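You operate a simulated robot arm through the tools that you are given. There is no shell and no other tool.

You are at the controls of a simulated robot arm. One attempt, no reset.

JOB
Wind the purple ribbon on to the spool and put it in the red tray.
Fine: spool on the spindle, wind with the knob, turn the knob back afterwards.

It is judged by the outcome, as a careful person would: the job done as asked, and still so three seconds after it is handed in. It fails if anything else is knocked over, pushed out of place, dropped, spilled or broken.

ROBOT AND FRAMES
A 7-joint arm with a two-finger parallel gripper, fixed in place. Base frame: the origin is on the floor under the middle of its stand, x ahead of it, y to its left, z up; the work surface is at about z = 0.86. Units: m, degrees, N and s.
With the tool pointing down near the work surface it reaches from about 0.3 to 0.7 m from the base axis. Its first joint turns from -66.0 to 66.0 degrees. Payload 1.57 kg.
Tool frame: the origin (TCP) lies between the finger pads and is the grasp point; the fingertips stand 0.03 m ahead of it; z points along the fingers, y is the line along which they close. Largest opening 0.11 m; finger width 0.024, thickness 0.012; the body of the gripper, 0.048 by 0.112 m, starts 0.078 m behind the TCP.
Orientation is that of the tool frame in the base frame, as [roll, pitch, yaw] about the fixed x, y, z axes, in that order (R = Rz(yaw) Ry(pitch) Rx(roll)). With the fingers straight down and closing along the base's y, the tool's x points along the base's -x, its y along +y and its z along -z.

CONTROLS
- The arm moves only by the tool apply_moves. Its argument "increments" is a list of rows, each a list of 7 numbers: the closure in counts, from 0 (fully open) to 255 (shut), then the shift along the base's x, y, z in cm, then the turn, a rotation vector about the base's x, y, z in degrees. In form: [[claw, dx, dy, dz, ax, ay, az], ...]. A call has 1 to 20 rows; each row is the pose to reach, as a shift and turn from the pose commanded when the call began. A row lasts 0.2 s, in which the tool goes at most 0.05 m and 8.6 degrees; a call with a longer step from one row to the next is refused whole, and so is a gripper value outside its range. Where a pose cannot be reached the arm comes as near as it can. A force on the tool above 40 N (or 10 N above the force at the start of the call, whichever is more), or a blocked arm, ends the call early, and 0.2 s more pass. Each finger travels about 0.108 m/s and halts on what it meets, pressing with about 30 N; the grip force reading is that of the motor and also rises with nothing between the fingers. The clock runs only during rows and for 0.2 s after the last one: add rows that repeat a pose to give the fingers time. It gives the time, the measured TCP pose, the force on the tool (base axes), the opening and the grip force at its end, in the units of the frame above (readings bear some noise), with the torque about the TCP (base axes, N m) and any sound that the robot's microphone picked up.
- Cameras (640 x 400 px; columns grow to the right, rows downward): "scene" is fixed at [0.1722, -0.3957, 1.4094]; the picture's right is [0.72, -0.70, 0.00], its down [-0.37, -0.38, -0.84] and it looks along [0.59, 0.60, -0.54] (base axes); focal length 310 px, centre (320, 200). "wrist" rides on the gripper at [0.07, 0.016, -0.141] in the tool frame; the picture's right is [-0.23, 0.97, 0.00], its down [-0.86, -0.20, -0.48] and it looks along [-0.47, -0.11, 0.88] (tool axes); focal length 222 px, centre (320, 200). There is no depth. A picture from a camera that has moved, and an enlarged one, comes with that camera's place and axes in the base frame and with its lens.
- capture(camera): a new picture of that camera. It takes no simulated time.
- enlarge(camera, box): a new picture of the part [left, top, right, bottom] of that camera's present view, enlarged. It takes no simulated time.
- finish_job(): hands the job in; it is judged then, once.

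Nothing tells you positions but the pictures and the camera data. Unless the task says otherwise, let go and move clear before handing in.

The tools are called after "Call:" as name(argument=value, ...) on one line, values as JSON. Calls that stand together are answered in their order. apply_moves: Moves the arm, as the interface text tells. Its arguments: {"type":"object","properties":{"increments":{"type":"array"}},"required":["increments"]} The other tools are called the same way: capture (camera) takes a picture; enlarge (camera, box) takes an enlarged picture of a part of a camera's view; finish_job () hands the job in.

At the start:

```text
time: 0.0
ee_pos: [0.3929, -0.0271, 1.2407]
tool_rot: [180.0, -0.1, 179.9]
force: [-0.5, 0.4, 0.8]
moment: [0.02, -0.03, 0.02]
finger_gap: 0.11
gripper_force: 0.0
```

scene: 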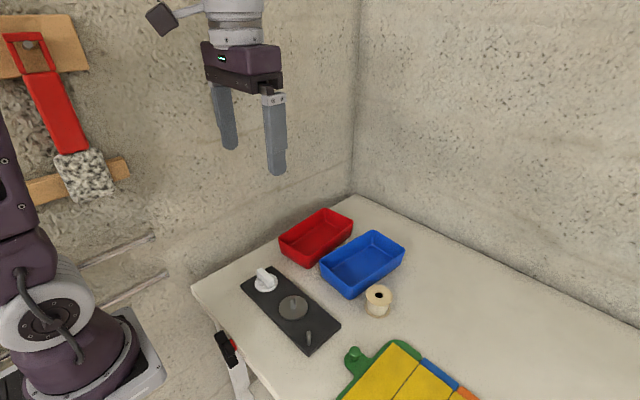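
wrist: 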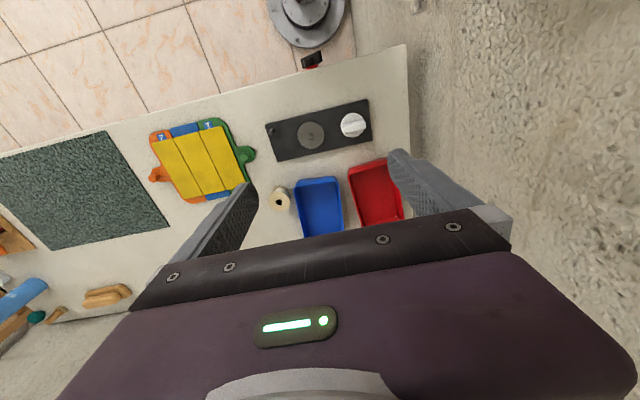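

I see a table with a dark winder plate (white knob, spindle disc, small post), a cream spool, a red tray, a blue tray and a yellow toy. I'll enlarge the views to find the ribbon and get the geometry.

Call:
enlarge(camera="scene", box=[180, 180, 460, 400])

Call:
enlarge(camera="wrist", box=[230, 60, 430, 240])

Call:
enlarge(camera="scene", box=[230, 250, 350, 360])

```text
1.82 times, centred on (320, 290) of scene
camera zoom: at [0.1722, -0.3957, 1.4094], right [0.72, -0.7, 0.0], down [-0.37, -0.38, -0.84], along [0.59, 0.6, -0.54], focal length 564 px, centre (320, 36)
```

zoom: 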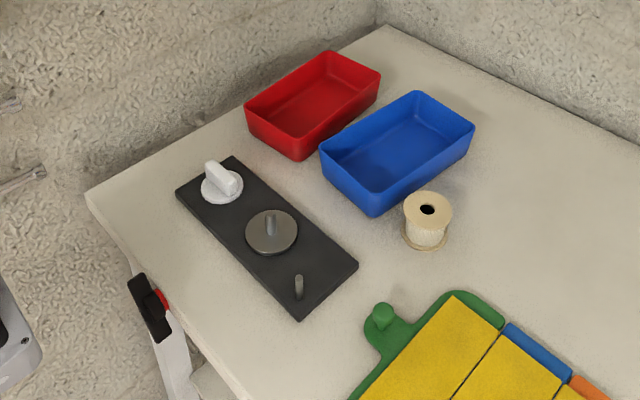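

```text
2.22 times, centred on (330, 150) of wrist
camera zoom: at [0.3224, -0.0101, 1.3819], right [0.23, 0.97, 0.0], down [0.86, -0.2, 0.48], along [0.47, -0.11, -0.88], focal length 494 px, centre (298, 311)
```

zoom: 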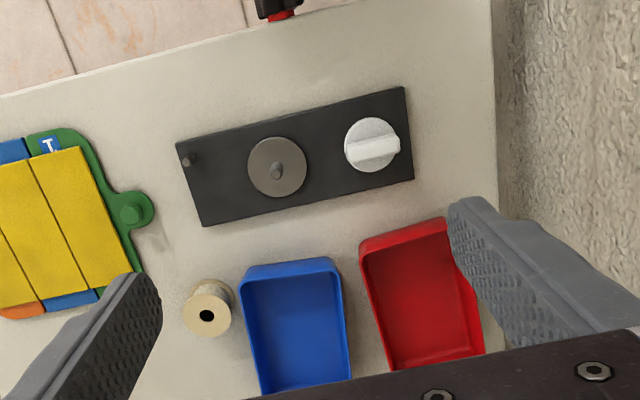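

```text
3.64 times, centred on (290, 305) of scene
camera zoom: at [0.1722, -0.3957, 1.4094], right [0.72, -0.7, 0.0], down [-0.37, -0.38, -0.84], along [0.59, 0.6, -0.54], focal length 1127 px, centre (429, -182)
```

zoom: 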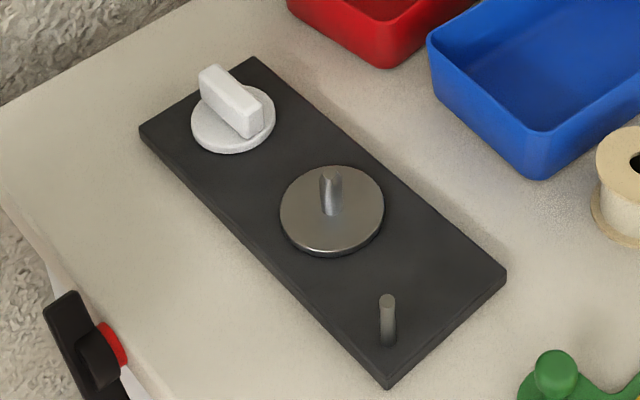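

No purple ribbon is visible yet, so I'll look closer at the toy with the yellow panels and the rest of the table.

Call:
enlarge(camera="wrist", box=[130, 100, 270, 220])

Call:
enlarge(camera="wrist", box=[0, 120, 160, 340])

Call:
enlarge(camera="scene", box=[320, 270, 500, 400])

Call:
enlarge(camera="scene", box=[180, 310, 280, 400])

```text
3.33 times, centred on (200, 160) of wrist
camera zoom: at [0.3224, -0.0101, 1.3819], right [0.23, 0.97, 0.0], down [0.86, -0.2, 0.48], along [0.47, -0.11, -0.88], focal length 740 px, centre (720, 333)
```

zoom: 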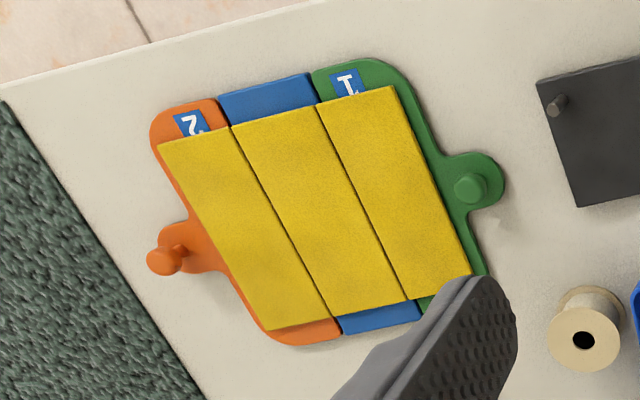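

```text
1.82 times, centred on (80, 230) of wrist
camera zoom: at [0.3224, -0.0101, 1.3819], right [0.23, 0.97, 0.0], down [0.86, -0.2, 0.48], along [0.47, -0.11, -0.88], focal length 404 px, centre (756, 146)
```

zoom: 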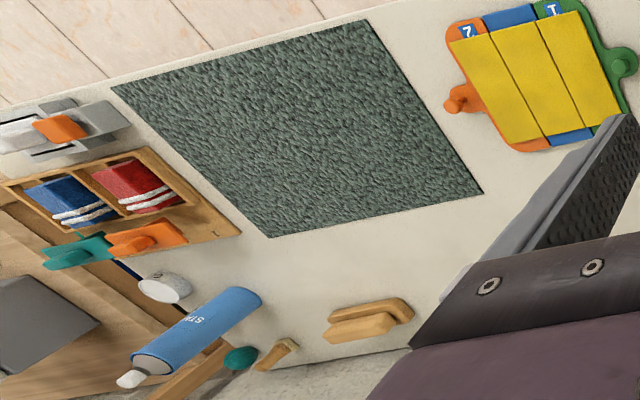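

```text
3.08 times, centred on (410, 335) of scene
camera zoom: at [0.1722, -0.3957, 1.4094], right [0.72, -0.7, 0.0], down [-0.37, -0.38, -0.84], along [0.59, 0.6, -0.54], focal length 954 px, centre (43, -215)
```

zoom: 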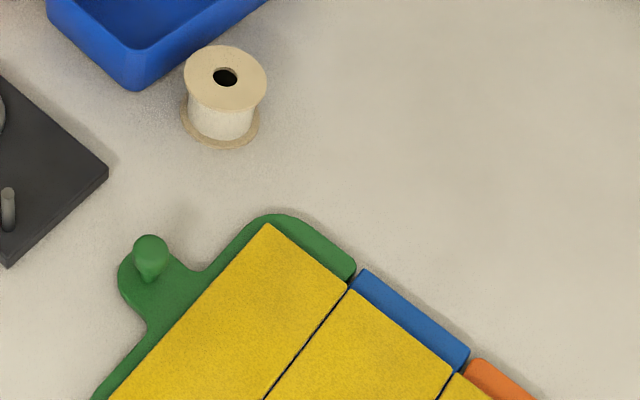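

```text
4.44 times, centred on (230, 355) of scene
camera zoom: at [0.1722, -0.3957, 1.4094], right [0.72, -0.7, 0.0], down [-0.37, -0.38, -0.84], along [0.59, 0.6, -0.54], focal length 1378 px, centre (720, -489)
```

zoom: 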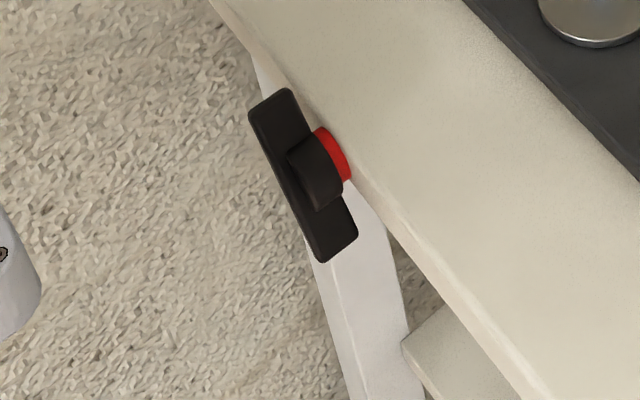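

The ribbon isn't obvious, so I'll move the wrist camera high over the right part of the table and look around before touching anything.

Call:
apply_moves(increments=[[0, -2, -4, 0, 0, 0, 0], [0, -4, -8, 0, 0, 0, 0], [0, -6, -12, 0, 0, 0, 0], [0, -6, -16, 0, 0, 0, 0], [0, -6, -20, 0, 0, 0, 0]])

Call:
capture(camera="wrist")

Call:
capture(camera="scene")

```text
time: 1.2
ee_pos: [0.3327, -0.2262, 1.2402]
tool_rot: [179.9, -0.1, -179.9]
force: [-0.6, -0.3, 0.3]
moment: [-0.01, 0.01, -0.02]
finger_gap: 0.1101
gripper_force: 0.2
```

```text
taken
camera wrist: at [0.2611, -0.211, 1.3818], right [0.23, 0.97, 0.0], down [0.86, -0.2, 0.48], along [0.47, -0.11, -0.88], focal length 222 px, centre (320, 200)
```

wrist: 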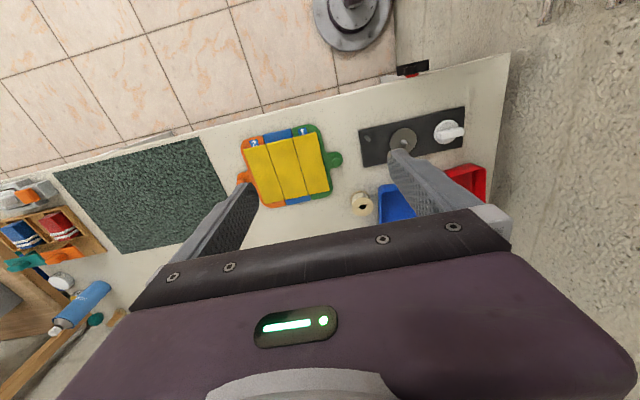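

```text
taken
```

scene: 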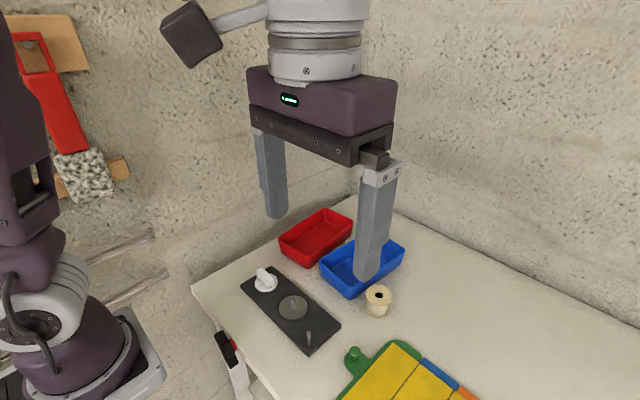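

The view now covers the toy and the far right end; I'll zoom in on these for any purple.

Call:
enlarge(camera="wrist", box=[225, 110, 385, 220])

Call:
enlarge(camera="wrist", box=[0, 150, 180, 350])

Call:
enlarge(camera="wrist", box=[340, 80, 500, 230])

```text
3.64 times, centred on (305, 165) of wrist
camera zoom: at [0.2611, -0.211, 1.3818], right [0.23, 0.97, 0.0], down [0.86, -0.2, 0.48], along [0.47, -0.11, -0.88], focal length 808 px, centre (374, 327)
```

zoom: 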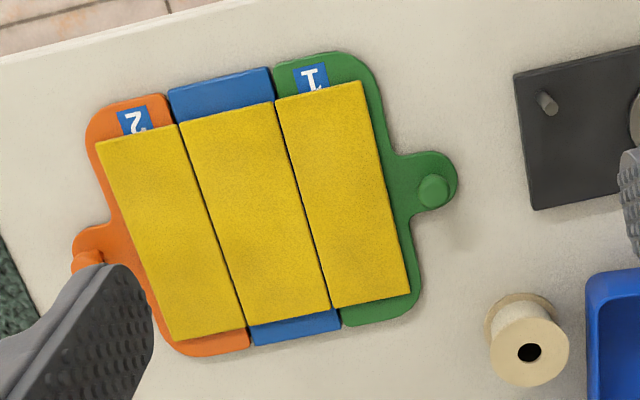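

```text
2.00 times, centred on (90, 250) of wrist
camera zoom: at [0.2611, -0.211, 1.3818], right [0.23, 0.97, 0.0], down [0.86, -0.2, 0.48], along [0.47, -0.11, -0.88], focal length 444 px, centre (780, 100)
```

zoom: 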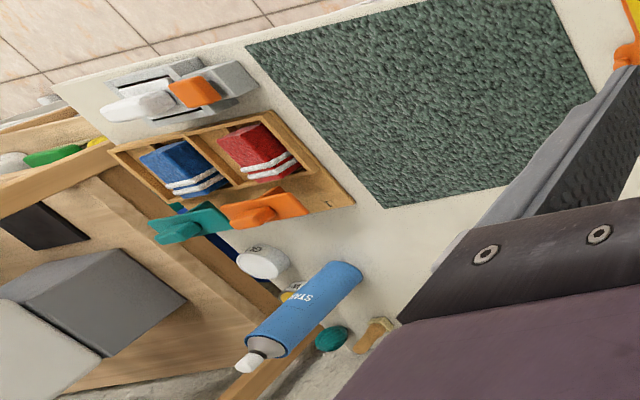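

```text
2.67 times, centred on (420, 155) of wrist
camera zoom: at [0.2611, -0.211, 1.3818], right [0.23, 0.97, 0.0], down [0.86, -0.2, 0.48], along [0.47, -0.11, -0.88], focal length 592 px, centre (53, 320)
```

zoom: 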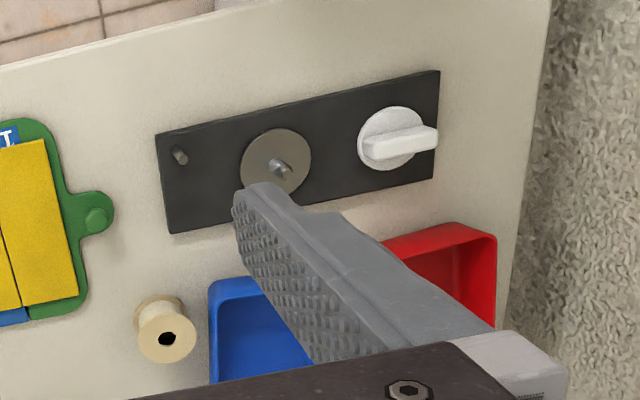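

The toy appears to be a separate cloth-folding board with a yellow cloth. I'll bring the wrist camera lower over the winder to study the spindle, post and knob and look for the ribbon's end.

Call:
apply_moves(increments=[[0, 0, 4, -2, 0, 0, 0], [0, -0.5, 8, -4, 0, 0, 0], [0, -1, 12, -6, 0, 0, 0], [0, -1.5, 15, -9, 0, 0, 0], [0, -1.5, 18, -12, 0, 0, 0]])

Call:
capture(camera="wrist")

Call:
enlarge(camera="wrist", box=[200, 60, 440, 210])

```text
time: 2.4
ee_pos: [0.3171, -0.045, 1.1209]
tool_rot: [-180.0, 0.0, 179.9]
force: [-0.4, -0.4, -0.1]
moment: [-0.08, -0.04, 0.01]
finger_gap: 0.11
gripper_force: 0.0
```

```text
taken
camera wrist: at [0.2471, -0.029, 1.2614], right [0.23, 0.97, 0.0], down [0.85, -0.2, 0.48], along [0.47, -0.11, -0.88], focal length 222 px, centre (320, 200)
```

wrist: 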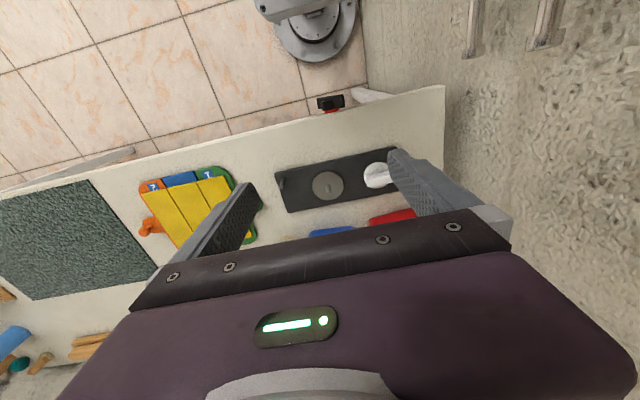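

```text
2.67 times, centred on (320, 135) of wrist
camera zoom: at [0.2471, -0.029, 1.2614], right [0.23, 0.97, 0.0], down [0.85, -0.2, 0.48], along [0.47, -0.11, -0.88], focal length 592 px, centre (320, 373)
```

zoom: 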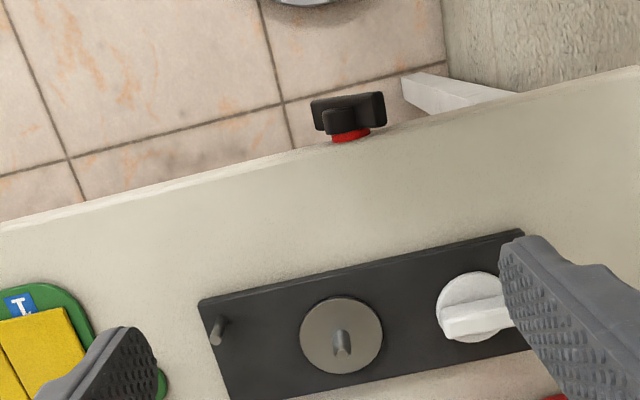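

The winder is clear: knob, disc with a spindle (it looks keyed), and a small guide post. I'll zoom in on spindle, post, knob and spool.

Call:
enlarge(camera="scene", box=[270, 285, 320, 355])

Call:
enlarge(camera="scene", box=[355, 275, 405, 325])

Call:
enlarge(camera="scene", box=[240, 255, 300, 305])

Call:
enlarge(camera="wrist", box=[270, 140, 400, 220])

```text
5.71 times, centred on (295, 320) of scene
camera zoom: at [0.1722, -0.3957, 1.4094], right [0.72, -0.7, 0.0], down [-0.37, -0.38, -0.84], along [0.59, 0.6, -0.54], focal length 1771 px, centre (463, -486)
```

zoom: 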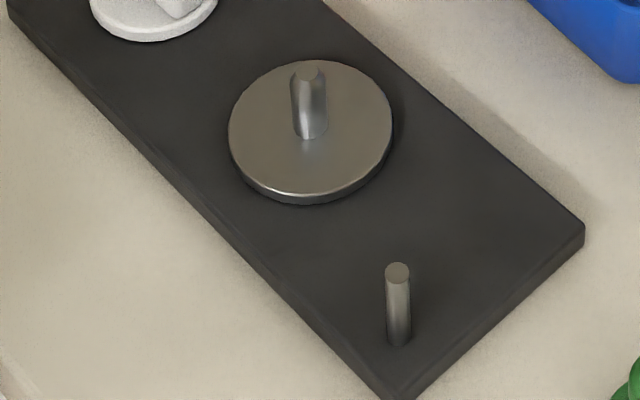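

```text
8.00 times, centred on (380, 300) of scene
camera zoom: at [0.1722, -0.3957, 1.4094], right [0.72, -0.7, 0.0], down [-0.37, -0.38, -0.84], along [0.59, 0.6, -0.54], focal length 2480 px, centre (-160, -600)
```

zoom: 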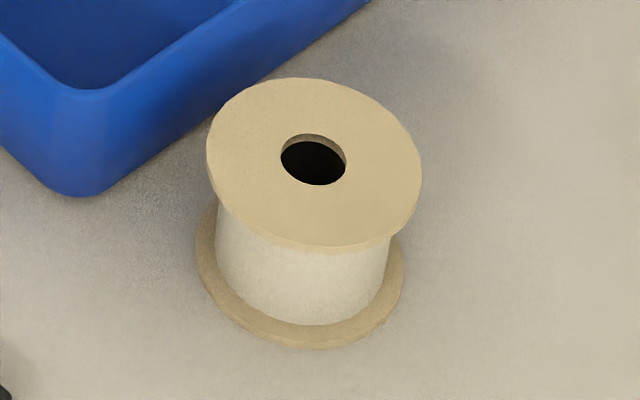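

```text
8.00 times, centred on (270, 280) of scene
camera zoom: at [0.1722, -0.3957, 1.4094], right [0.72, -0.7, 0.0], down [-0.37, -0.38, -0.84], along [0.59, 0.6, -0.54], focal length 2480 px, centre (720, -440)
```

zoom: 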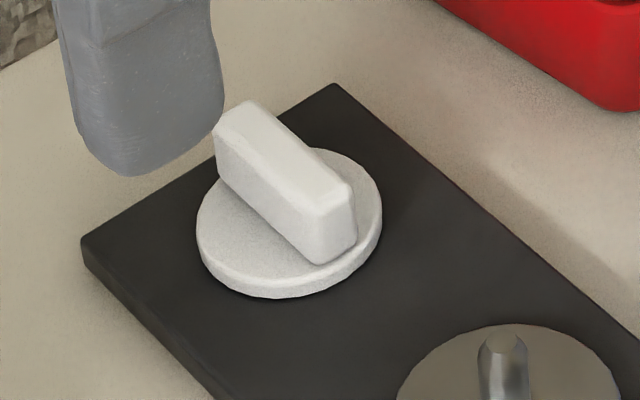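

```text
4.92 times, centred on (335, 180) of wrist
camera zoom: at [0.2471, -0.029, 1.2614], right [0.23, 0.97, 0.0], down [0.85, -0.2, 0.48], along [0.47, -0.11, -0.88], focal length 1094 px, centre (246, 298)
```

zoom: 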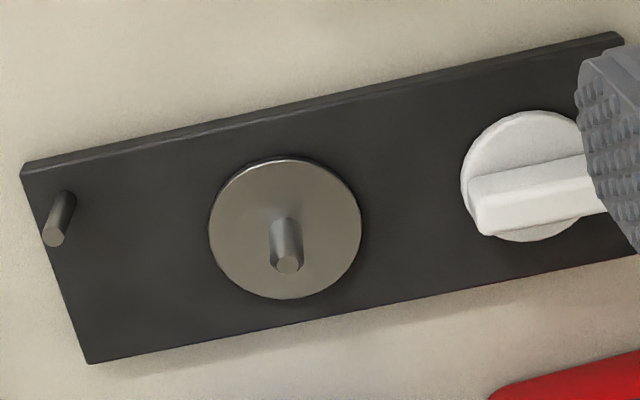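

No loose ribbon shows anywhere in reach; the spool is empty, so I expect the ribbon to be picked up at the post when winding. The spool looks to be at about (0.56, -0.17) and the spindle at about (0.427, -0.056), top at 0.907. I'll move above the spool with the fingers closing along x (clear of the blue tray) for a closer look.

Call:
apply_moves(increments=[[0, 2.04, -1.05, 0, 0, 0, 7.5], [0, 4.07, -2.11, 0, 0, 0, 15], [0, 6.11, -3.16, 0, 0, 0, 22.5], [0, 8.15, -4.22, 0, 0, 0, 30], [0, 10.18, -5.27, 0, 0, 0, 37.5], [0, 12.22, -6.33, 0, 0, 0, 45], [0, 14.26, -7.38, 0, 0, 0, 52.5], [0, 16.29, -8.43, 0, 0, 0, 60], [0, 18.33, -9.49, -1, 0, 0, 67.5], [0, 20.37, -10.54, -2, 0, 0, 75], [0, 22.4, -11.6, -3, 0, 0, 82.5], [0, 24.44, -12.65, -4, 0, 0, 90], [0, 24.44, -12.65, -4, 0, 0, 90]])

Call:
capture(camera="wrist")

Call:
capture(camera="scene")

```text
time: 5.2
ee_pos: [0.563, -0.1723, 1.0795]
tool_rot: [180.0, -0.1, -89.9]
force: [-0.1, 0.5, 0.3]
moment: [0.0, -0.01, 0.0]
finger_gap: 0.1101
gripper_force: 0.1
```

```text
taken
camera wrist: at [0.5453, -0.2432, 1.2213], right [-0.97, 0.23, 0.0], down [0.2, 0.86, 0.48], along [0.11, 0.47, -0.88], focal length 222 px, centre (320, 200)
```

wrist: 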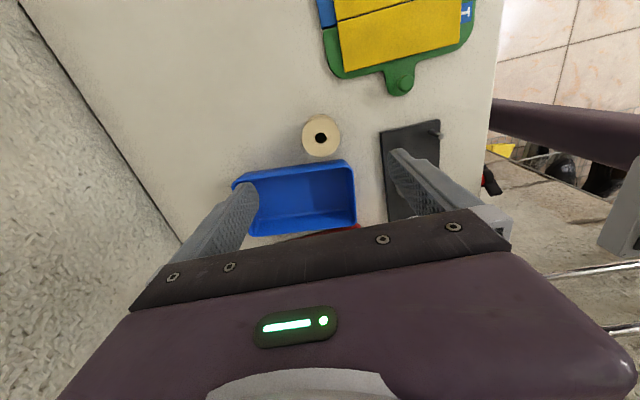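

```text
taken
```

scene: 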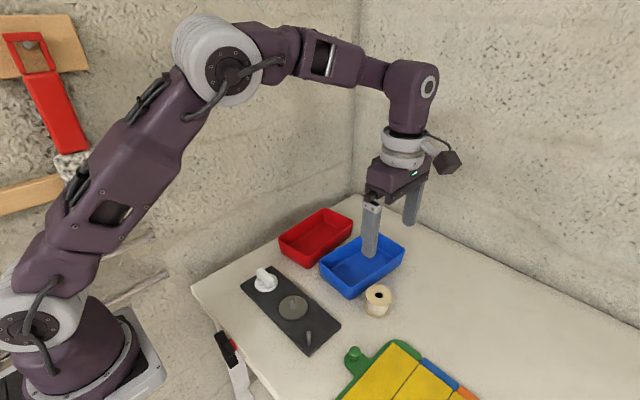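

I'm over the spool; I'll zoom in to refine the spool and winder positions.

Call:
enlarge(camera="wrist", box=[280, 100, 360, 170])

Call:
enlarge(camera="wrist", box=[200, 100, 460, 240])

```text
5.71 times, centred on (320, 135) of wrist
camera zoom: at [0.5453, -0.2432, 1.2213], right [-0.97, 0.23, 0.0], down [0.2, 0.86, 0.48], along [0.11, 0.47, -0.88], focal length 1269 px, centre (320, 571)
```

zoom: 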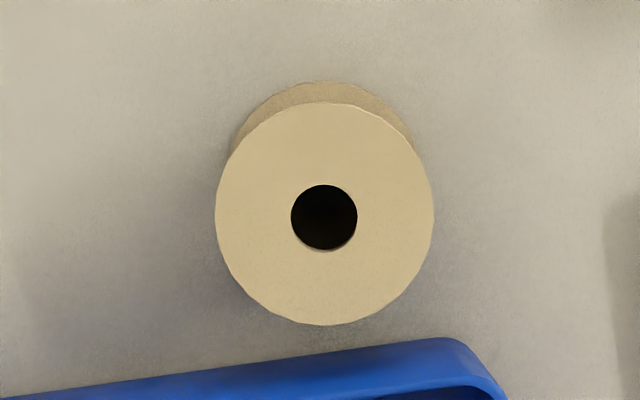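

```text
2.46 times, centred on (330, 170) of wrist
camera zoom: at [0.5453, -0.2432, 1.2213], right [-0.97, 0.23, 0.0], down [0.2, 0.86, 0.48], along [0.11, 0.47, -0.88], focal length 547 px, centre (295, 274)
```

zoom: 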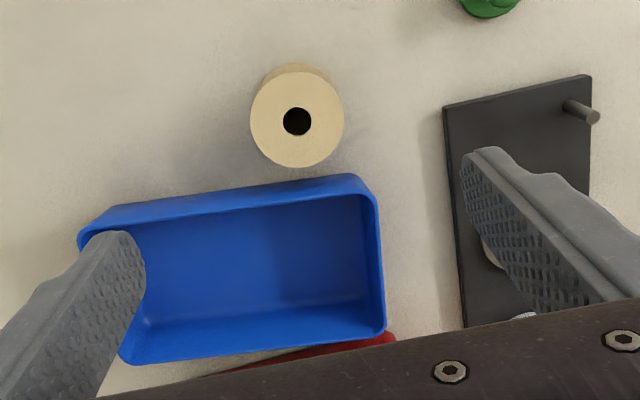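

The spool centre is at about (0.5615, -0.170), top 0.90, diameter 54 mm. I'll descend over it with open fingers (closing along x), stopping a little above the final height to check.

Call:
apply_moves(increments=[[0, 0, 0.35, -3, 0, 0, 0], [0, 0, 0.35, -6.5, 0, 0, 0], [0, 0, 0.35, -10, 0, 0, 0], [0, 0, 0.35, -13, 0, 0, 0], [0, 0, 0.35, -15.5, 0, 0, 0], [0, 0, 0.35, -17, 0, 0, 0], [0, 0, 0.35, -17, 0, 0, 0]])

Call:
capture(camera="wrist")

Call:
enlarge(camera="scene", box=[320, 230, 440, 330])

```text
time: 6.8
ee_pos: [0.5616, -0.1697, 0.91]
tool_rot: [180.0, 0.0, -90.0]
force: [0.3, 0.6, -0.1]
moment: [0.0, 0.0, 0.02]
finger_gap: 0.1101
gripper_force: 0.1
```

```text
taken
camera wrist: at [0.5448, -0.2396, 1.052], right [-0.97, 0.23, 0.0], down [0.2, 0.86, 0.48], along [0.11, 0.47, -0.88], focal length 222 px, centre (320, 200)
```

wrist: 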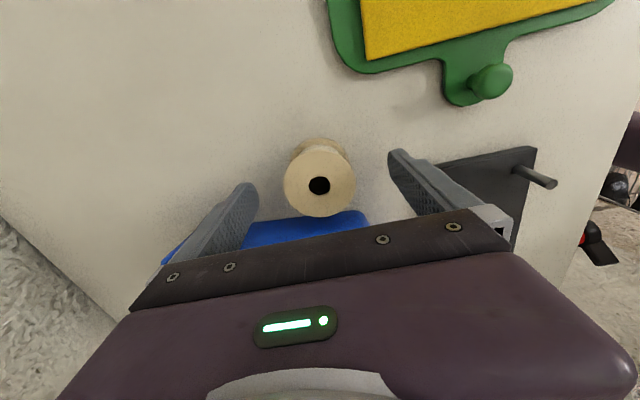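

```text
4.00 times, centred on (380, 280) of scene
camera zoom: at [0.1722, -0.3957, 1.4094], right [0.72, -0.7, 0.0], down [-0.37, -0.38, -0.84], along [0.59, 0.6, -0.54], focal length 1240 px, centre (80, -120)
```

zoom: 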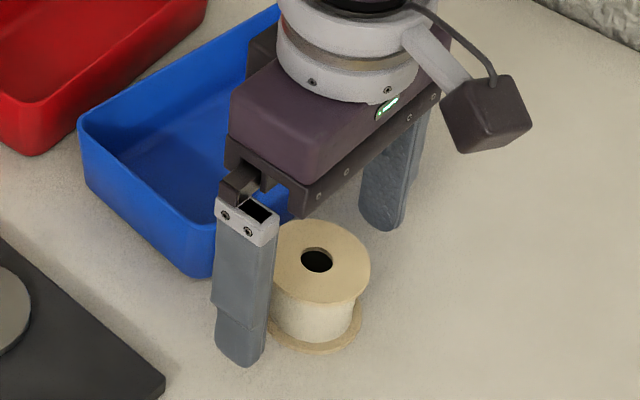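

The spool sits centred between the fingers. I'll lower to 0.893 (tips about 3 mm above the table) and close on both flanges.

Call:
apply_moves(increments=[[0, 0.05, -0.1, -0.9, 0, 0, 0], [0, 0.05, -0.1, -1.65, 0, 0, 0], [0, 0.05, -0.1, -1.65, 0, 0, 0], [100, 0.05, -0.1, -1.65, 0, 0, 0], [150, 0.05, -0.1, -1.65, 0, 0, 0], [160, 0.05, -0.1, -1.65, 0, 0, 0], [160, 0.05, -0.1, -1.65, 0, 0, 0], [160, 0.05, -0.1, -1.65, 0, 0, 0]])

Call:
capture(camera="wrist")

Call:
enlarge(camera="scene", box=[320, 230, 440, 330])

```text
time: 8.6
ee_pos: [0.5627, -0.1713, 0.8937]
tool_rot: [-179.9, 0.0, -89.9]
force: [0.6, -0.2, -0.2]
moment: [0.0, -0.02, -0.01]
finger_gap: 0.0471
gripper_force: 30.0
```

```text
taken
camera wrist: at [0.5455, -0.2406, 1.0355], right [-0.97, 0.23, 0.0], down [0.2, 0.86, 0.48], along [0.11, 0.47, -0.88], focal length 222 px, centre (320, 200)
```

wrist: 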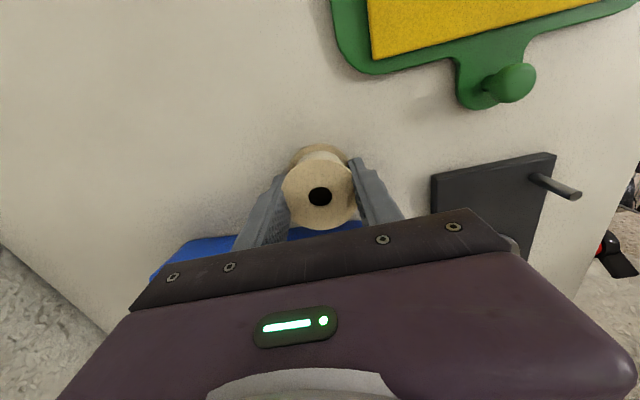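

```text
4.00 times, centred on (380, 280) of scene
camera zoom: at [0.1722, -0.3957, 1.4094], right [0.72, -0.7, 0.0], down [-0.37, -0.38, -0.84], along [0.59, 0.6, -0.54], focal length 1240 px, centre (80, -120)
```

zoom: 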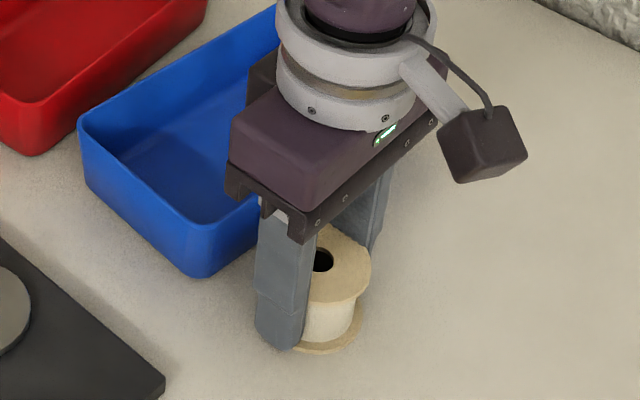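

Grip holds with 30 N at 47 mm gap. I'll lift straight up and check that the spool came along upright.

Call:
apply_moves(increments=[[160, 0, 0, 1, 0, 0, 0], [160, 0, 0, 3, 0, 0, 0], [160, 0, 0, 6, 0, 0, 0], [160, 0, 0, 9, 0, 0, 0], [160, 0, 0, 9, 0, 0, 0]])

Call:
capture(camera="wrist")

Call:
capture(camera="scene")

Call:
enlarge(camera="scene", box=[330, 200, 450, 300])

```text
time: 9.8
ee_pos: [0.5627, -0.1703, 0.984]
tool_rot: [-180.0, 0.0, -90.0]
force: [0.7, 1.0, -0.4]
moment: [0.0, 0.0, -0.01]
finger_gap: 0.0468
gripper_force: 30.2
```

```text
taken
camera wrist: at [0.5456, -0.2406, 1.1253], right [-0.97, 0.23, 0.0], down [0.2, 0.86, 0.48], along [0.11, 0.47, -0.88], focal length 222 px, centre (320, 200)
```

wrist: 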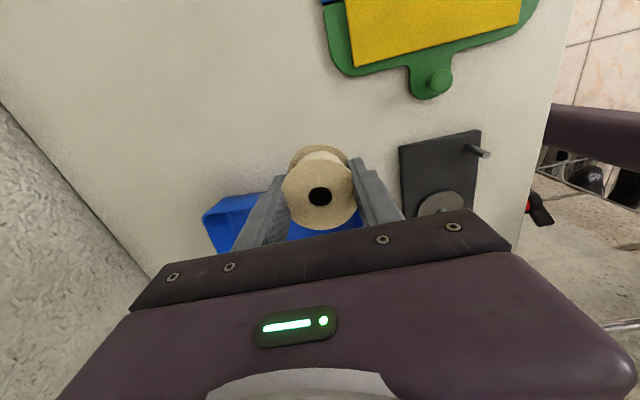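

```text
taken
```

scene: 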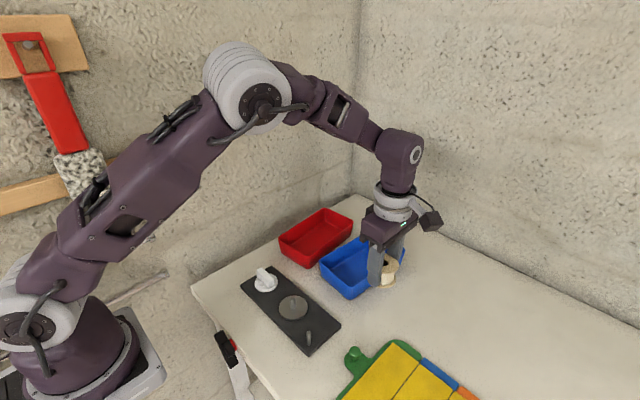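

```text
4.00 times, centred on (390, 250) of scene
camera zoom: at [0.1722, -0.3957, 1.4094], right [0.72, -0.7, 0.0], down [-0.37, -0.38, -0.84], along [0.59, 0.6, -0.54], focal length 1240 px, centre (40, 0)
```

zoom: 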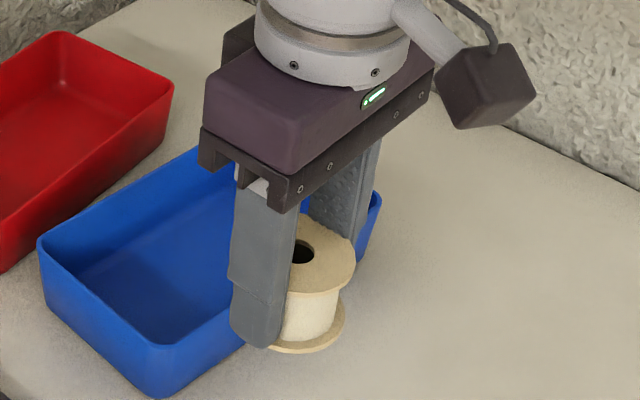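

The spool is held upright and centred in the grip. I'll carry it to a spot beside the spindle (about 7 cm to the far side) so the wrist camera gets a clear close view of the spindle.

Call:
apply_moves(increments=[[160, -3, 0, 1, 0, 0, 0], [160, -6.2, 0.5, 1, 0, 0, 0], [160, -6.2, 4, 1, 0, 0, 0], [160, -6.2, 8, 1, 0, 0, 0], [160, -6.2, 12, 0, 0, 0, 0], [160, -6.2, 12, 0, 0, 0, 0]])

Call:
capture(camera="wrist")

Call:
enlarge(camera="wrist", box=[340, 80, 460, 180])

Call:
enlarge(camera="wrist", box=[270, 130, 370, 240])

```text
time: 11.2
ee_pos: [0.4986, -0.0503, 0.9845]
tool_rot: [180.0, 0.0, -89.9]
force: [0.2, 0.8, -1.0]
moment: [-0.04, -0.02, 0.05]
finger_gap: 0.047
gripper_force: 29.9
```

```text
taken
camera wrist: at [0.4822, -0.1209, 1.1261], right [-0.97, 0.23, 0.0], down [0.2, 0.85, 0.48], along [0.11, 0.47, -0.88], focal length 222 px, centre (320, 200)
```

wrist: 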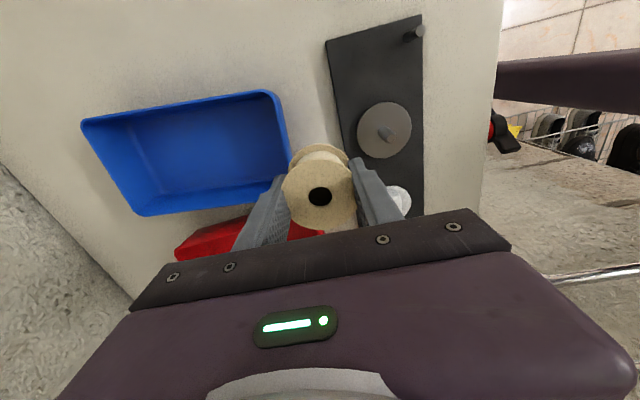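

```text
4.00 times, centred on (400, 130) of wrist
camera zoom: at [0.4822, -0.1209, 1.1261], right [-0.97, 0.23, 0.0], down [0.2, 0.85, 0.48], along [0.11, 0.47, -0.88], focal length 888 px, centre (0, 480)
```

zoom: 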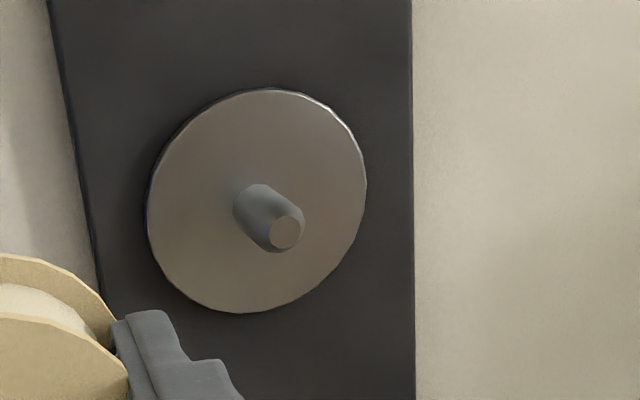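

```text
3.64 times, centred on (320, 185) of wrist
camera zoom: at [0.4822, -0.1209, 1.1261], right [-0.97, 0.23, 0.0], down [0.2, 0.85, 0.48], along [0.11, 0.47, -0.88], focal length 808 px, centre (320, 254)
```

zoom: 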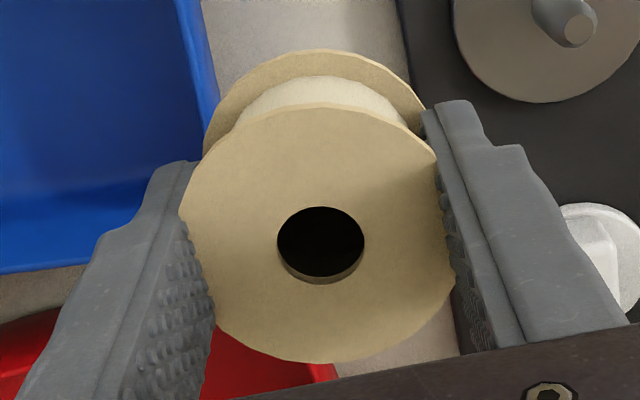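

The spindle base is about 7.3 cm toward -x and 0.2 cm toward -y from the tool; its chamfered top is at z≈0.905. I'll move the spool over it and check the alignment from the scene camera.

Call:
apply_moves(increments=[[160, -3, 0, 0, 0, 0, 0], [160, -6, -0.2, 0, 0, 0, 0], [160, -7.3, -0.23, 0, 0, 0, 0], [160, -7.3, -0.23, -1.5, 0, 0, 0], [160, -7.3, -0.23, -3, 0, 0, 0], [160, -7.3, -0.23, -3, 0, 0, 0]])

Call:
enlarge(camera="scene", box=[240, 230, 360, 350])

Call:
enlarge(camera="scene", box=[270, 270, 320, 325])

Call:
enlarge(camera="wrist", box=[270, 120, 370, 230])

```text
time: 12.6
ee_pos: [0.4285, -0.0507, 0.9545]
tool_rot: [179.9, 0.0, -89.9]
force: [0.4, 0.1, 0.1]
moment: [-0.03, 0.01, 0.0]
finger_gap: 0.0464
gripper_force: 30.1
```

```text
3.33 times, centred on (300, 290) of scene
camera zoom: at [0.1722, -0.3957, 1.4094], right [0.72, -0.7, 0.0], down [-0.37, -0.38, -0.84], along [0.59, 0.6, -0.54], focal length 1033 px, centre (387, -100)
```

zoom: 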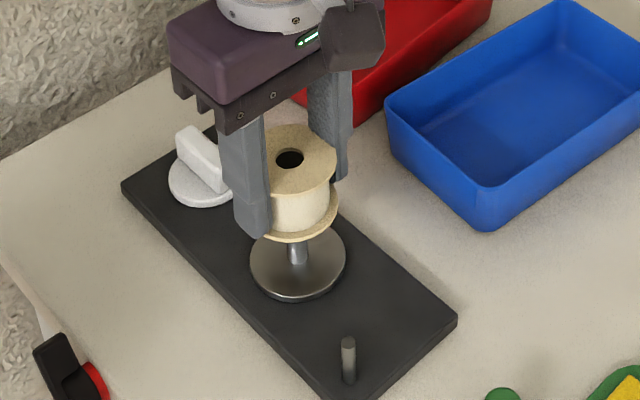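

```text
7.27 times, centred on (295, 298) of scene
camera zoom: at [0.1722, -0.3957, 1.4094], right [0.72, -0.7, 0.0], down [-0.37, -0.38, -0.84], along [0.59, 0.6, -0.54], focal length 2254 px, centre (502, -509)
```

zoom: 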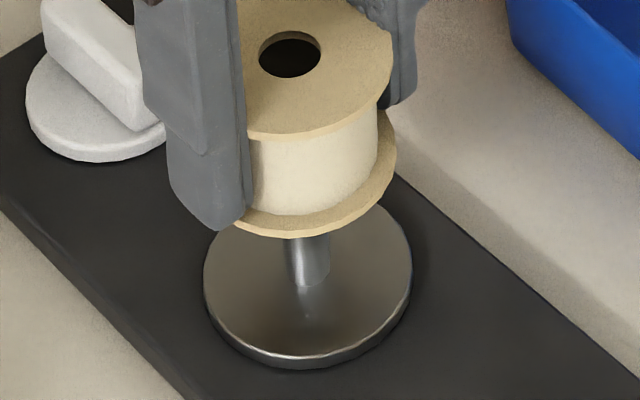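

```text
3.64 times, centred on (320, 175) of wrist
camera zoom: at [0.411, -0.1224, 1.0955], right [-0.97, 0.23, 0.0], down [0.2, 0.86, 0.48], along [0.11, 0.47, -0.88], focal length 808 px, centre (320, 291)
```

zoom: 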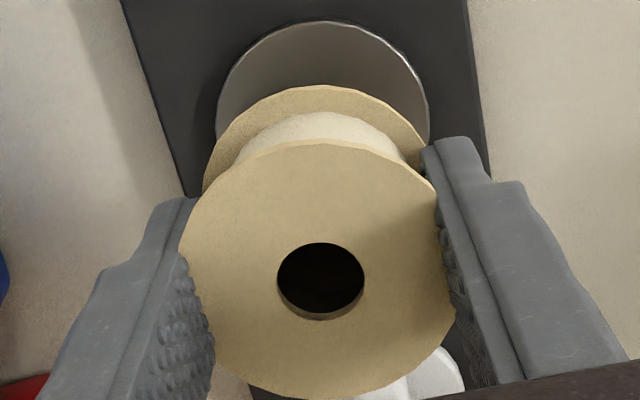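

Alignment looks within about 1 mm; I'll nudge 1 mm toward -y and lower the spool partway on to the spindle, watching the force.

Call:
apply_moves(increments=[[160, 0, -0.1, 0, 0, 0, 0], [160, 0, -0.1, -0.8, 0, 0, 0], [160, 0, -0.1, -1.6, 0, 0, 0], [160, 0, -0.1, -2.2, 0, 0, 0], [160, 0, -0.1, -2.8, 0, 0, 0], [160, 0, -0.1, -2.8, 0, 0, 0]])

Call:
enlarge(camera="scene", box=[270, 270, 320, 325])

Call:
enlarge(camera="wrist", box=[270, 120, 370, 230])

```text
time: 14.0
ee_pos: [0.4271, -0.0538, 0.9252]
tool_rot: [179.9, -0.1, -90.1]
force: [-4.7, -8.4, 4.4]
moment: [-0.27, 0.16, -0.02]
finger_gap: 0.0467
gripper_force: 30.1
```

```text
7.27 times, centred on (295, 298) of scene
camera zoom: at [0.172, -0.396, 1.4094], right [0.72, -0.7, 0.0], down [-0.37, -0.38, -0.84], along [0.59, 0.6, -0.54], focal length 2254 px, centre (502, -509)
```

zoom: 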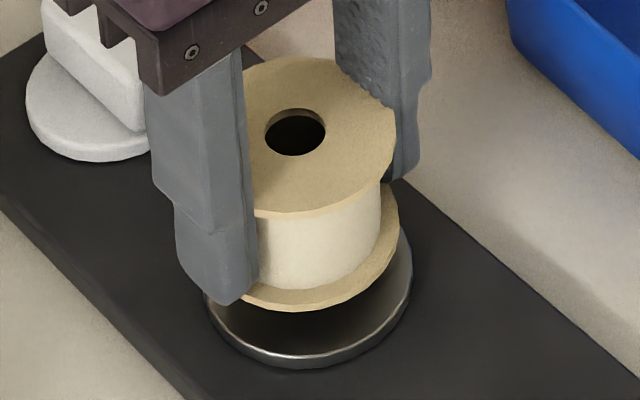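

```text
3.64 times, centred on (320, 175) of wrist
camera zoom: at [0.41, -0.1237, 1.0676], right [-0.97, 0.23, 0.0], down [0.2, 0.86, 0.48], along [0.11, 0.47, -0.88], focal length 808 px, centre (320, 291)
```

zoom: 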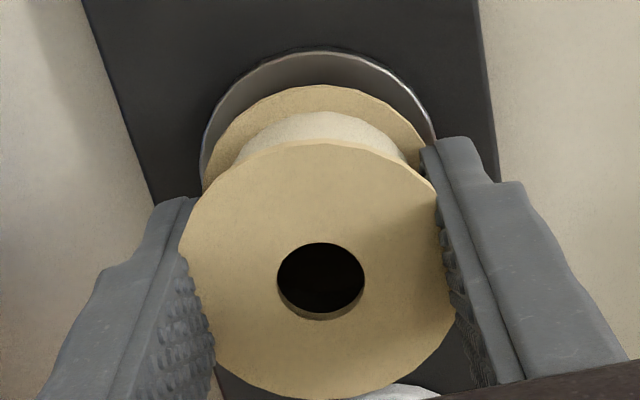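

The spool is over the spindle but pressing sideways (about 9.6 N toward -x,-y). I'll ease the tool in that direction a little to unload it before lowering more.

Call:
apply_moves(increments=[[160, -0.05, -0.1, 0, 0, 0, 0], [160, -0.05, -0.1, 0, 0, 0, 0]])

```text
time: 14.6
ee_pos: [0.4279, -0.0538, 0.9261]
tool_rot: [180.0, 0.0, -90.1]
force: [-3.2, -4.1, -0.7]
moment: [-0.08, 0.08, 0.01]
finger_gap: 0.0467
gripper_force: 29.7
```

Call:
apply_moves(increments=[[160, -0.1, -0.12, 0, 0, 0, 0], [160, -0.1, -0.12, 0, 0, 0, 0]])

Call:
enlarge(camera="wrist", box=[270, 120, 370, 230])

```text
time: 15.2
ee_pos: [0.428, -0.0536, 0.9271]
tool_rot: [-180.0, 0.0, -90.1]
force: [-0.3, 0.7, 0.4]
moment: [0.0, -0.03, 0.0]
finger_gap: 0.0469
gripper_force: 29.8
```

```text
3.64 times, centred on (320, 175) of wrist
camera zoom: at [0.4092, -0.1252, 1.0676], right [-0.97, 0.23, 0.0], down [0.2, 0.86, 0.48], along [0.11, 0.47, -0.88], focal length 808 px, centre (320, 291)
```

zoom: 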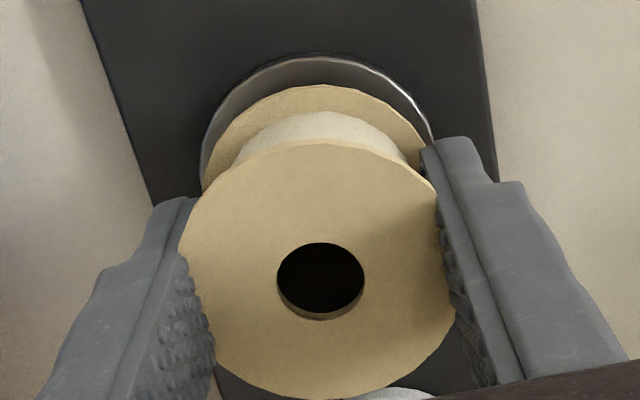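

The side force is gone, so the spool hangs freely around the spindle. I'll lower it the remaining distance slowly.

Call:
apply_moves(increments=[[160, 0, 0, -0.4, 0, 0, 0], [160, 0, 0, -0.8, 0, 0, 0], [160, 0, 0, -0.8, 0, 0, 0]])

```text
time: 16.0
ee_pos: [0.4267, -0.0545, 0.9188]
tool_rot: [-180.0, 0.1, -90.0]
force: [-0.1, 0.0, 0.2]
moment: [0.0, -0.01, -0.03]
finger_gap: 0.0467
gripper_force: 30.3
```

Call:
apply_moves(increments=[[160, 0, 0, -0.3, 0, 0, 0], [160, 0, 0, -0.6, 0, 0, 0], [160, 0, 0, -0.6, 0, 0, 0]])

Call:
enlarge(camera="scene", box=[270, 270, 320, 325])

```text
time: 16.8
ee_pos: [0.426, -0.055, 0.9131]
tool_rot: [180.0, 0.0, -90.0]
force: [-0.8, -0.4, 5.2]
moment: [0.03, 0.09, 0.01]
finger_gap: 0.0465
gripper_force: 29.8
```

```text
7.27 times, centred on (295, 298) of scene
camera zoom: at [0.1721, -0.3957, 1.4094], right [0.72, -0.7, 0.0], down [-0.37, -0.38, -0.84], along [0.59, 0.6, -0.54], focal length 2254 px, centre (502, -509)
```

zoom: 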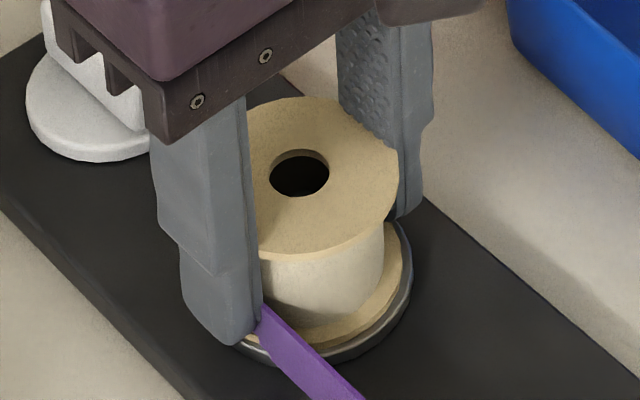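

The spool is seated and a purple ribbon has appeared, running from the post to the spool. I'll check the view before releasing.

Call:
enlarge(camera="scene", box=[240, 240, 360, 360])

Call:
capture(camera="wrist")

Call:
enlarge(camera="wrist", box=[250, 80, 400, 230])

```text
3.33 times, centred on (300, 300) of scene
camera zoom: at [0.1721, -0.3957, 1.4094], right [0.72, -0.7, 0.0], down [-0.37, -0.38, -0.84], along [0.59, 0.6, -0.54], focal length 1033 px, centre (387, -133)
```

zoom: 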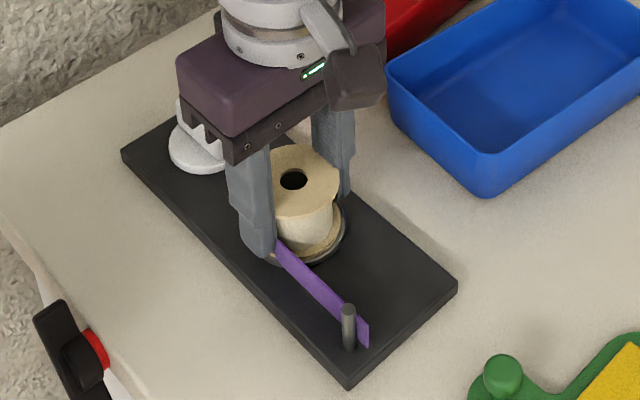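

```text
taken
camera wrist: at [0.4089, -0.1254, 1.0535], right [-0.97, 0.23, 0.0], down [0.2, 0.86, 0.48], along [0.11, 0.47, -0.88], focal length 222 px, centre (320, 200)
```

wrist: 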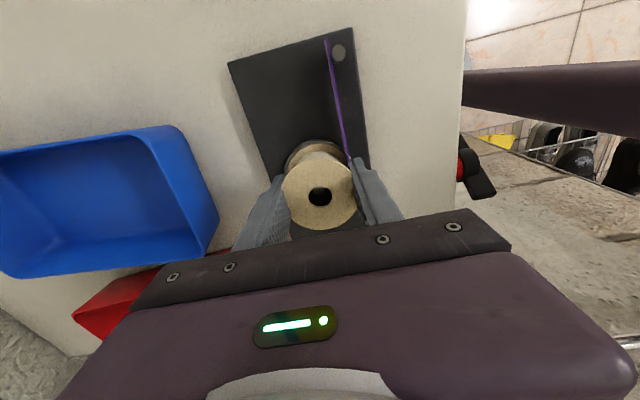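

```text
2.67 times, centred on (325, 155) of wrist
camera zoom: at [0.4089, -0.1254, 1.0535], right [-0.97, 0.23, 0.0], down [0.2, 0.86, 0.48], along [0.11, 0.47, -0.88], focal length 592 px, centre (307, 320)
```

zoom: 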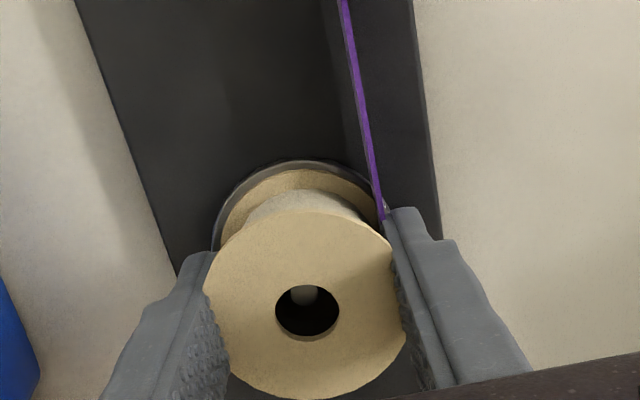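

The spindle tip is visible inside the hole and the spool rests on the disc. I'll open the fingers and rise straight up.

Call:
apply_moves(increments=[[100, 0, 0, 0, 0, 0, 0], [40, 0, 0, 0, 0, 0, 0], [0, 0, 0, 0, 0, 0, 0], [0, 0, 0, 0, 0, 0, 0], [0, 0, 0, 2, 0, 0, 0], [0, 0, 0, 5, 0, 0, 0], [0, 0, 0, 9, 0, 0, 0], [0, 0, 0, 13, 0, 0, 0], [0, 0, 0, 13, 0, 0, 0]])

Call:
capture(camera="wrist")

Call:
enlarge(camera="scene", box=[230, 240, 350, 360])

```text
time: 18.8
ee_pos: [0.4262, -0.0548, 1.0428]
tool_rot: [-180.0, 0.1, -89.9]
force: [-0.2, 0.2, -0.6]
moment: [0.0, 0.02, 0.0]
finger_gap: 0.11
gripper_force: 0.0
```

```text
taken
camera wrist: at [0.4092, -0.1246, 1.1836], right [-0.97, 0.23, 0.0], down [0.2, 0.85, 0.48], along [0.11, 0.47, -0.88], focal length 222 px, centre (320, 200)
```

wrist: 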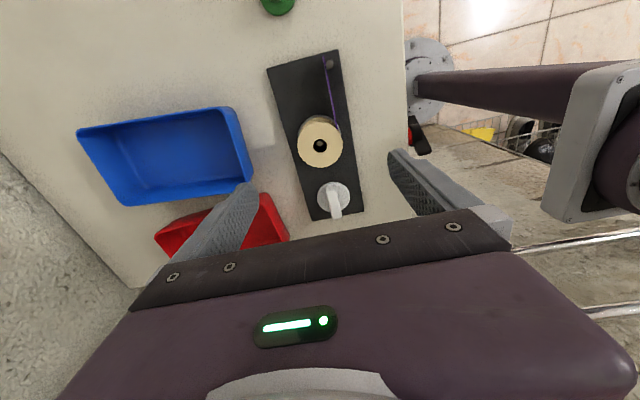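

```text
3.33 times, centred on (290, 300) of scene
camera zoom: at [0.1722, -0.3957, 1.4094], right [0.72, -0.7, 0.0], down [-0.37, -0.38, -0.84], along [0.59, 0.6, -0.54], focal length 1033 px, centre (420, -133)
```

zoom: 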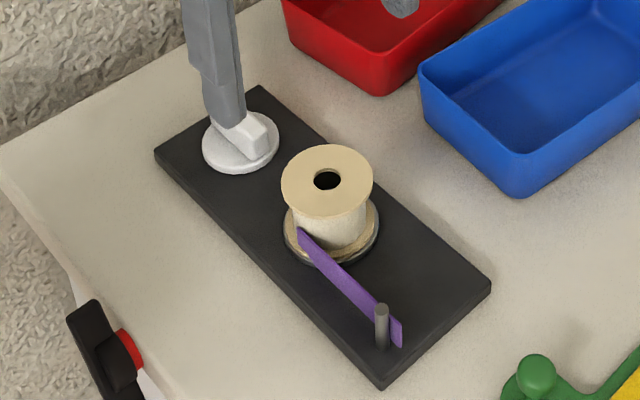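

The spool is on the spindle with the ribbon attached. Now I'll look closely at the knob for its position and bar orientation.

Call:
enlarge(camera="wrist", box=[290, 100, 390, 225])

Call:
enlarge(camera="wrist", box=[305, 170, 365, 225])

Call:
enlarge(camera="scene", box=[235, 250, 300, 310])

```text
3.20 times, centred on (340, 162) of wrist
camera zoom: at [0.4092, -0.1246, 1.1836], right [-0.97, 0.23, 0.0], down [0.2, 0.85, 0.48], along [0.11, 0.47, -0.88], focal length 711 px, centre (256, 320)
```

zoom: 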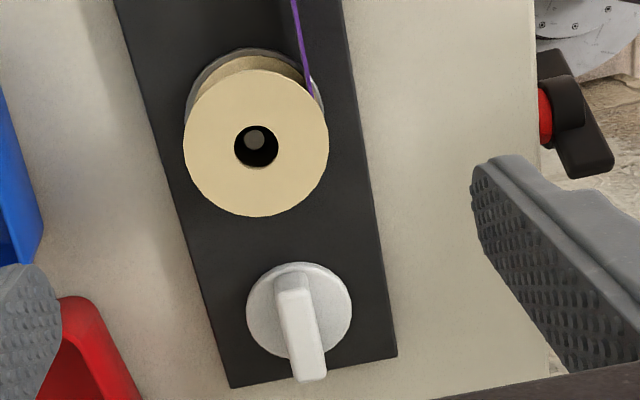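

```text
7.27 times, centred on (335, 198) of wrist
camera zoom: at [0.4092, -0.1246, 1.1836], right [-0.97, 0.23, 0.0], down [0.2, 0.85, 0.48], along [0.11, 0.47, -0.88], focal length 1615 px, centre (211, 218)
```

zoom: 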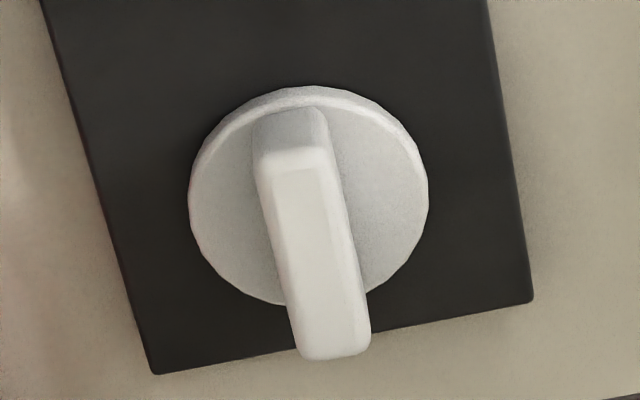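

```text
6.67 times, centred on (268, 280) of scene
camera zoom: at [0.1722, -0.3957, 1.4094], right [0.72, -0.7, 0.0], down [-0.37, -0.38, -0.84], along [0.59, 0.6, -0.54], focal length 2066 px, centre (670, -333)
```

zoom: 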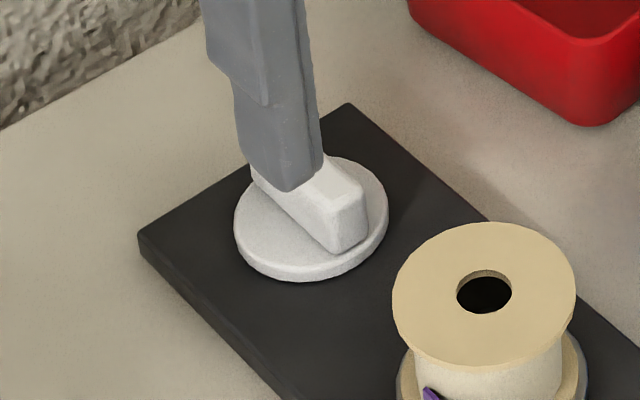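

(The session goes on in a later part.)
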